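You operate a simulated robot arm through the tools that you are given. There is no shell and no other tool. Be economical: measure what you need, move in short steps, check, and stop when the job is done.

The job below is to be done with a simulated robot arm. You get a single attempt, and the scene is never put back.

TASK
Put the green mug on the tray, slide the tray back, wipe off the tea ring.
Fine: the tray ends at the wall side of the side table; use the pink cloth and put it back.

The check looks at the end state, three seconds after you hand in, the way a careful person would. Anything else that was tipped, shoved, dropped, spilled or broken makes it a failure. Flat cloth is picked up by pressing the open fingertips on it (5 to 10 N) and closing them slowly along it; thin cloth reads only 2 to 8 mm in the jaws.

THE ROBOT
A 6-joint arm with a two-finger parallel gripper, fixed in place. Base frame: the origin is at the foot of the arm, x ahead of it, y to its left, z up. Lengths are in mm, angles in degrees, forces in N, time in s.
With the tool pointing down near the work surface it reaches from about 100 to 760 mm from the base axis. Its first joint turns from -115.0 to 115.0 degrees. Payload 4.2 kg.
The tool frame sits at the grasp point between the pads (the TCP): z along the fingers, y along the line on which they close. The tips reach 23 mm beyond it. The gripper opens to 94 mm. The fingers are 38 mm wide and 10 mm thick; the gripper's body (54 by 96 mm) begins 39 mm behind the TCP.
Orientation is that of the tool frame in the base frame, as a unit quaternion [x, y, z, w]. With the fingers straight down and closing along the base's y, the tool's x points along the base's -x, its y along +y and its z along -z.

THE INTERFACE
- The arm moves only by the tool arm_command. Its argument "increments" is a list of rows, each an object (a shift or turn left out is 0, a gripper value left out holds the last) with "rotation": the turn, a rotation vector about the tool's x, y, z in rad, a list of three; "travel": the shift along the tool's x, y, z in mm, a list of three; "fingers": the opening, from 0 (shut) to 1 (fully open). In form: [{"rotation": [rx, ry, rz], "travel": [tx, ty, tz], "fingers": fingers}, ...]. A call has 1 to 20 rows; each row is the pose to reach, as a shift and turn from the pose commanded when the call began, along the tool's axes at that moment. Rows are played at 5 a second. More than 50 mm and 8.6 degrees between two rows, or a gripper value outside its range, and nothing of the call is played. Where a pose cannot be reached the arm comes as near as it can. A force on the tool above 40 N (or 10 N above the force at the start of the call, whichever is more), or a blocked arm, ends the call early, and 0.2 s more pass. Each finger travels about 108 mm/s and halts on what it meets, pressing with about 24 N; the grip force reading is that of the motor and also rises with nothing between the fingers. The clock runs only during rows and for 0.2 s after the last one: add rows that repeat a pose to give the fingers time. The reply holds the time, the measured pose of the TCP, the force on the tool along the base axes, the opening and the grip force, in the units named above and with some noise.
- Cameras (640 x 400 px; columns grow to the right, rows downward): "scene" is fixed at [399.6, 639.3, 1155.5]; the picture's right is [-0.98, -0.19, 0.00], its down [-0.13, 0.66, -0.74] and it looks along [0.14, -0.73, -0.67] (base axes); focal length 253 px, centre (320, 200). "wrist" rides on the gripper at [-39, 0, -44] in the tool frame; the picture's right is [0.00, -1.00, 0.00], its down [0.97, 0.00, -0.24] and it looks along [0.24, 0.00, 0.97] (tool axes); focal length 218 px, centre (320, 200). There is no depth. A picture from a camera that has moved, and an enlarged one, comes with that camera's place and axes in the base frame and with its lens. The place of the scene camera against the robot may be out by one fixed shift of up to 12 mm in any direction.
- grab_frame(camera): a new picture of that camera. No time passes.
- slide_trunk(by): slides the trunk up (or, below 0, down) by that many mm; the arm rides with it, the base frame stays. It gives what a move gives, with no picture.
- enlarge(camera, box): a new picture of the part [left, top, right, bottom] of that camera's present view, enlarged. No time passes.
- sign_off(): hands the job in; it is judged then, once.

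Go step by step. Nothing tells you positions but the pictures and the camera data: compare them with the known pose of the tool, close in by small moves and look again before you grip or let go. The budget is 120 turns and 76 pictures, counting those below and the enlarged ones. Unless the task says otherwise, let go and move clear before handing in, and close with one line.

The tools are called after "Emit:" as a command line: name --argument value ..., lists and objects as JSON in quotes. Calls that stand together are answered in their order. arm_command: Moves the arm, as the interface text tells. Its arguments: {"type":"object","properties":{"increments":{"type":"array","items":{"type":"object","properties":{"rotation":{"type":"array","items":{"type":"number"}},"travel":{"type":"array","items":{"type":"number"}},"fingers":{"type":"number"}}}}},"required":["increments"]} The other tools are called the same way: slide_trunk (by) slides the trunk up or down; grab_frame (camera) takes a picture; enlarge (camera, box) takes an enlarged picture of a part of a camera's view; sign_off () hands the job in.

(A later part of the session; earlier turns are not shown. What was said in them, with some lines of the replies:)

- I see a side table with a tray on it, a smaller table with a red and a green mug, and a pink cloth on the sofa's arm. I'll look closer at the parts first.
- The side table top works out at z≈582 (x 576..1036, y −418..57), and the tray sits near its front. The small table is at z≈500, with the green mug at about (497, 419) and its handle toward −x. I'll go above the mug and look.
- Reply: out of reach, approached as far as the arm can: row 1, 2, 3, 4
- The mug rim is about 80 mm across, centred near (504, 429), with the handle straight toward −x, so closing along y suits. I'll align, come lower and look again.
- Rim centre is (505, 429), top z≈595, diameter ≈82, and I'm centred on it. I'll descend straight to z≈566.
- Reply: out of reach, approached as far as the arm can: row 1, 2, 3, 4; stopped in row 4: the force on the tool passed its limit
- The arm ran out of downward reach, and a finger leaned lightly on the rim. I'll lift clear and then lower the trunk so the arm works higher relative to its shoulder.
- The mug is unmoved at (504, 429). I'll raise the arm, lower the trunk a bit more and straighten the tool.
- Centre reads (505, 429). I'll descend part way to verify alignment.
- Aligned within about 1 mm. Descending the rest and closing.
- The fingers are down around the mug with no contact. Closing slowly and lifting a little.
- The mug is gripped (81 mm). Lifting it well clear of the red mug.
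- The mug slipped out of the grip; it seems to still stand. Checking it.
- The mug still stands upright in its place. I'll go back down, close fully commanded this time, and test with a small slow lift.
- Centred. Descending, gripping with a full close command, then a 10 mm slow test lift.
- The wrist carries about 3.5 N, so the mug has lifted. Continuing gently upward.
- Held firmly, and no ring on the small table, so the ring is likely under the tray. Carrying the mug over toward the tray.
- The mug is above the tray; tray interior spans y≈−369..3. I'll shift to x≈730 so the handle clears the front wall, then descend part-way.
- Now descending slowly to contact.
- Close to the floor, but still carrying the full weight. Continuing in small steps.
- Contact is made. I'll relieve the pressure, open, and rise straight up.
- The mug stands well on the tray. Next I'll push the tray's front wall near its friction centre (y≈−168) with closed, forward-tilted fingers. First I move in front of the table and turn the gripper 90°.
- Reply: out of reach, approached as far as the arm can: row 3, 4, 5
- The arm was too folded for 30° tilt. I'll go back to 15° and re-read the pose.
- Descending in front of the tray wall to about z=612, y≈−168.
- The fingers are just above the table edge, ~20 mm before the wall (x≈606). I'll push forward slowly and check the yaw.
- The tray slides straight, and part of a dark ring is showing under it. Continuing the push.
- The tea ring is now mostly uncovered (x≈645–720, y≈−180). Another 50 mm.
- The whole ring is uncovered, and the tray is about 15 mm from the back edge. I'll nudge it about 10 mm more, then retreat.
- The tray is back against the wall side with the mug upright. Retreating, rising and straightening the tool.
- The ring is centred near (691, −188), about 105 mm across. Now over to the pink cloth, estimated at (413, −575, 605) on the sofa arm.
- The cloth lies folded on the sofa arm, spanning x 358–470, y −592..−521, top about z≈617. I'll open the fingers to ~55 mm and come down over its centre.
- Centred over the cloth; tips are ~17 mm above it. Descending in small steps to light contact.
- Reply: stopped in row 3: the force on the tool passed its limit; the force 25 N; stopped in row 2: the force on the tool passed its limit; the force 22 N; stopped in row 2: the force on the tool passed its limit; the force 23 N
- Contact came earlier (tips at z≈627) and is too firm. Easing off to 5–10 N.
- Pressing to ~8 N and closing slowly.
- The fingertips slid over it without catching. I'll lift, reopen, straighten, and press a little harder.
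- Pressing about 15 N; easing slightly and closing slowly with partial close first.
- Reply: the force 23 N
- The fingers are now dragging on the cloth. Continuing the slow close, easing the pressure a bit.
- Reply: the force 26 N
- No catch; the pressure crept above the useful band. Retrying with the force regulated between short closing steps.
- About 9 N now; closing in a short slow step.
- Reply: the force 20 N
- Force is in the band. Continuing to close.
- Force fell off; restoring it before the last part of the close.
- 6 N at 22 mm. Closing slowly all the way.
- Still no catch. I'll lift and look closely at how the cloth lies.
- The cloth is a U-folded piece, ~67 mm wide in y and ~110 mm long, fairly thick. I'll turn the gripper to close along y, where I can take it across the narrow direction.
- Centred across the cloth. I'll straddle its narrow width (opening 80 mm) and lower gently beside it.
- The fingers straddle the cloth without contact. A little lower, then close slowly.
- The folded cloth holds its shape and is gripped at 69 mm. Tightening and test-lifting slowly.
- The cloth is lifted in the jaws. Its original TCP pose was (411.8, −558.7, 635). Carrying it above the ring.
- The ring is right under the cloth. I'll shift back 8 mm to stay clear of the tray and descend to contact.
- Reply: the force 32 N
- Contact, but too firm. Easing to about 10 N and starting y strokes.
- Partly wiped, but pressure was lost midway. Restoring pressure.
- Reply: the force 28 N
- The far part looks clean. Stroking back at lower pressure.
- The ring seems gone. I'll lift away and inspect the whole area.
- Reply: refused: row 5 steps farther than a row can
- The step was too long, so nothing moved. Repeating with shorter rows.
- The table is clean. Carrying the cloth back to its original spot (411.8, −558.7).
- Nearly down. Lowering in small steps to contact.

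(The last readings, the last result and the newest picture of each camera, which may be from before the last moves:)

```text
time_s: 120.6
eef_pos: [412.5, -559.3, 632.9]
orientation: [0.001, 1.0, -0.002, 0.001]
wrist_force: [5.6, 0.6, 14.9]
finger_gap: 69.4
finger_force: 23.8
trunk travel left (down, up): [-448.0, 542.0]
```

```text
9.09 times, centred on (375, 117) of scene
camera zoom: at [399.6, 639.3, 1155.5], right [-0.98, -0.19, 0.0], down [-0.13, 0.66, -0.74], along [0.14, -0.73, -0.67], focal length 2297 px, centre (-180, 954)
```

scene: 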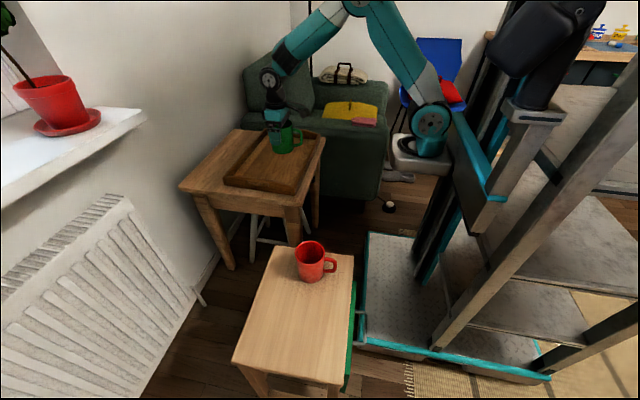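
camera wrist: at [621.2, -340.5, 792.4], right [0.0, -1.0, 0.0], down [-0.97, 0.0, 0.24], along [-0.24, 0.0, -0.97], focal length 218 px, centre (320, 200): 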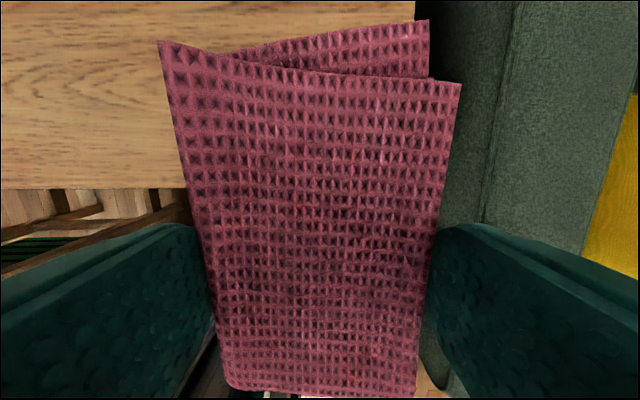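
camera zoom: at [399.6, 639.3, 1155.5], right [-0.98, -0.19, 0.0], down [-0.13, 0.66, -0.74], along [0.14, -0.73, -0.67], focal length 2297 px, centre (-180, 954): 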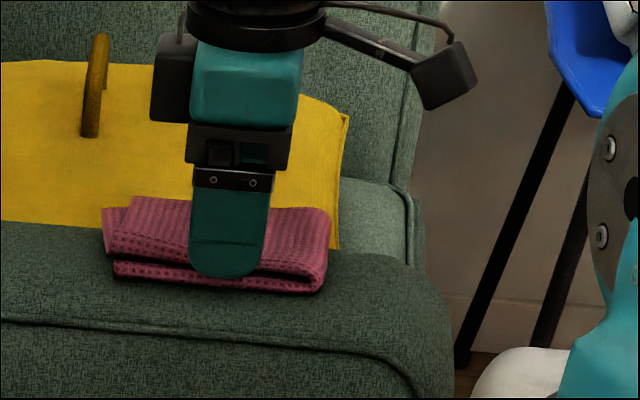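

Cloth rests on the arm at its old place. Easing, opening and rising.

Emit:
arm_command --increments '[{"travel": [0, 0, -1]}, {"travel": [0, 0, -1], "fingers": 0.76}, {"travel": [0, 0, -1], "fingers": 0.82}, {"travel": [0, 0, -1], "fingers": 0.88}, {"travel": [0, 0, -1], "fingers": 0.88}, {"travel": [0, 0, -15]}, {"travel": [0, 0, -40]}, {"travel": [0, 0, -75]}, {"travel": [0, 0, -115]}, {"travel": [0, 0, -150]}, {"travel": [0, 0, -150]}]'

Emit:
grab_frame --camera "wrist"

Emit:
grab_frame --camera "scene"

Emit:
enlarge --camera "scene" --box '[170, 90, 400, 234]'

```text
time_s: 123.0
eef_pos: [415.0, -556.3, 783.8]
orientation: [0.001, 1.0, -0.001, 0.001]
wrist_force: [0.8, 0.3, 0.1]
finger_gap: 82.6
finger_force: 0.1
trunk travel left (down, up): [-448.0, 542.0]
```

```text
11 pictures are left
camera wrist: at [453.2, -557.4, 827.2], right [0.0, -1.0, 0.0], down [-0.97, 0.0, 0.24], along [-0.24, 0.0, -0.97], focal length 218 px, centre (320, 200)
```

wrist: 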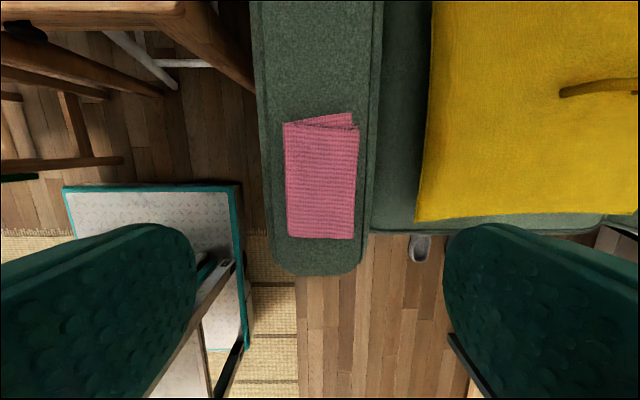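

```text
10 pictures are left
```

scene: 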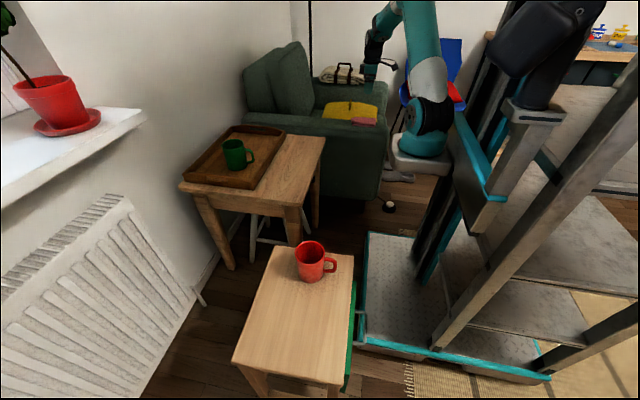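

```text
2.78 times, centred on (285, 162) of scene
camera zoom: at [399.6, 639.3, 1155.5], right [-0.98, -0.19, 0.0], down [-0.13, 0.66, -0.74], along [0.14, -0.73, -0.67], focal length 702 px, centre (417, 306)
```

zoom: 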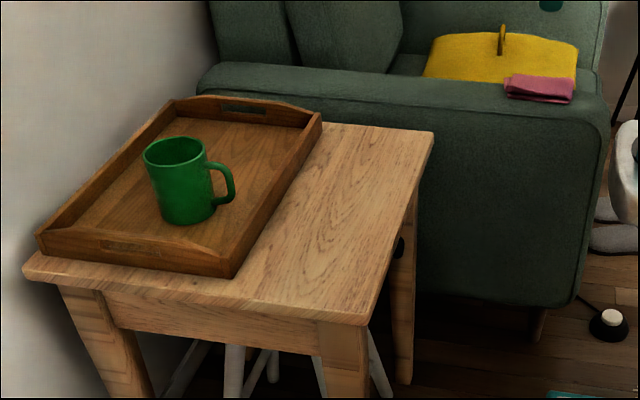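

Everything is in place. One last check of the wiped area with the wrist camera.

Emit:
arm_command --increments '[{"travel": [-15, 25, 0]}, {"travel": [-37, 60, 0]}, {"travel": [-59, 96, 0]}, {"travel": [-81, 132, 0]}, {"travel": [-103, 168, 0]}, {"travel": [-125, 204, 0]}, {"travel": [-147, 240, 0]}, {"travel": [-169, 276, 0]}, {"travel": [-191, 312, 0]}, {"travel": [-210, 345, 0]}, {"travel": [-225, 368, 0]}, {"travel": [-225, 368, 0]}]'

Emit:
enlarge --camera "wrist" --box '[180, 40, 460, 220]'

```text
time_s: 125.6
eef_pos: [639.0, -189.9, 782.0]
orientation: [0.003, 1.0, 0.0, 0.002]
wrist_force: [0.6, -0.2, 0.2]
finger_gap: 82.7
finger_force: 0.1
trunk travel left (down, up): [-448.0, 542.0]
```

```text
2.22 times, centred on (320, 130) of wrist
camera zoom: at [678.5, -190.7, 826.3], right [0.0, -1.0, 0.0], down [-0.97, 0.0, 0.24], along [-0.24, 0.0, -0.97], focal length 485 px, centre (320, 356)
```

zoom: 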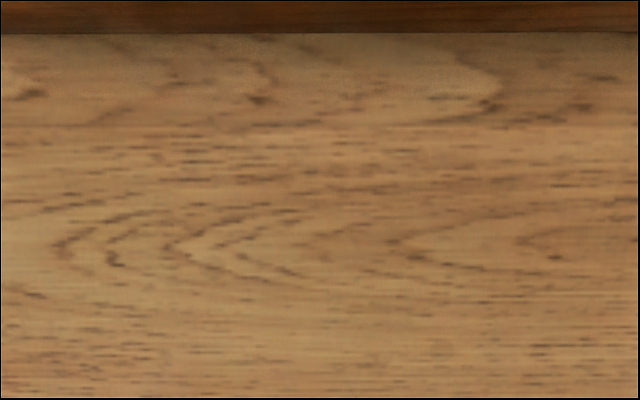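

The table shows only wood grain and no ring. The gripper is empty and clear, so I'm handing in.

Emit:
sign_off

```text
The job is handed in.
```

The green mug is upright on the tray, the tray is at the wall side of the side table, the tea ring is wiped off, and the pink cloth is back on the sofa arm within a few millimetres of where it was.
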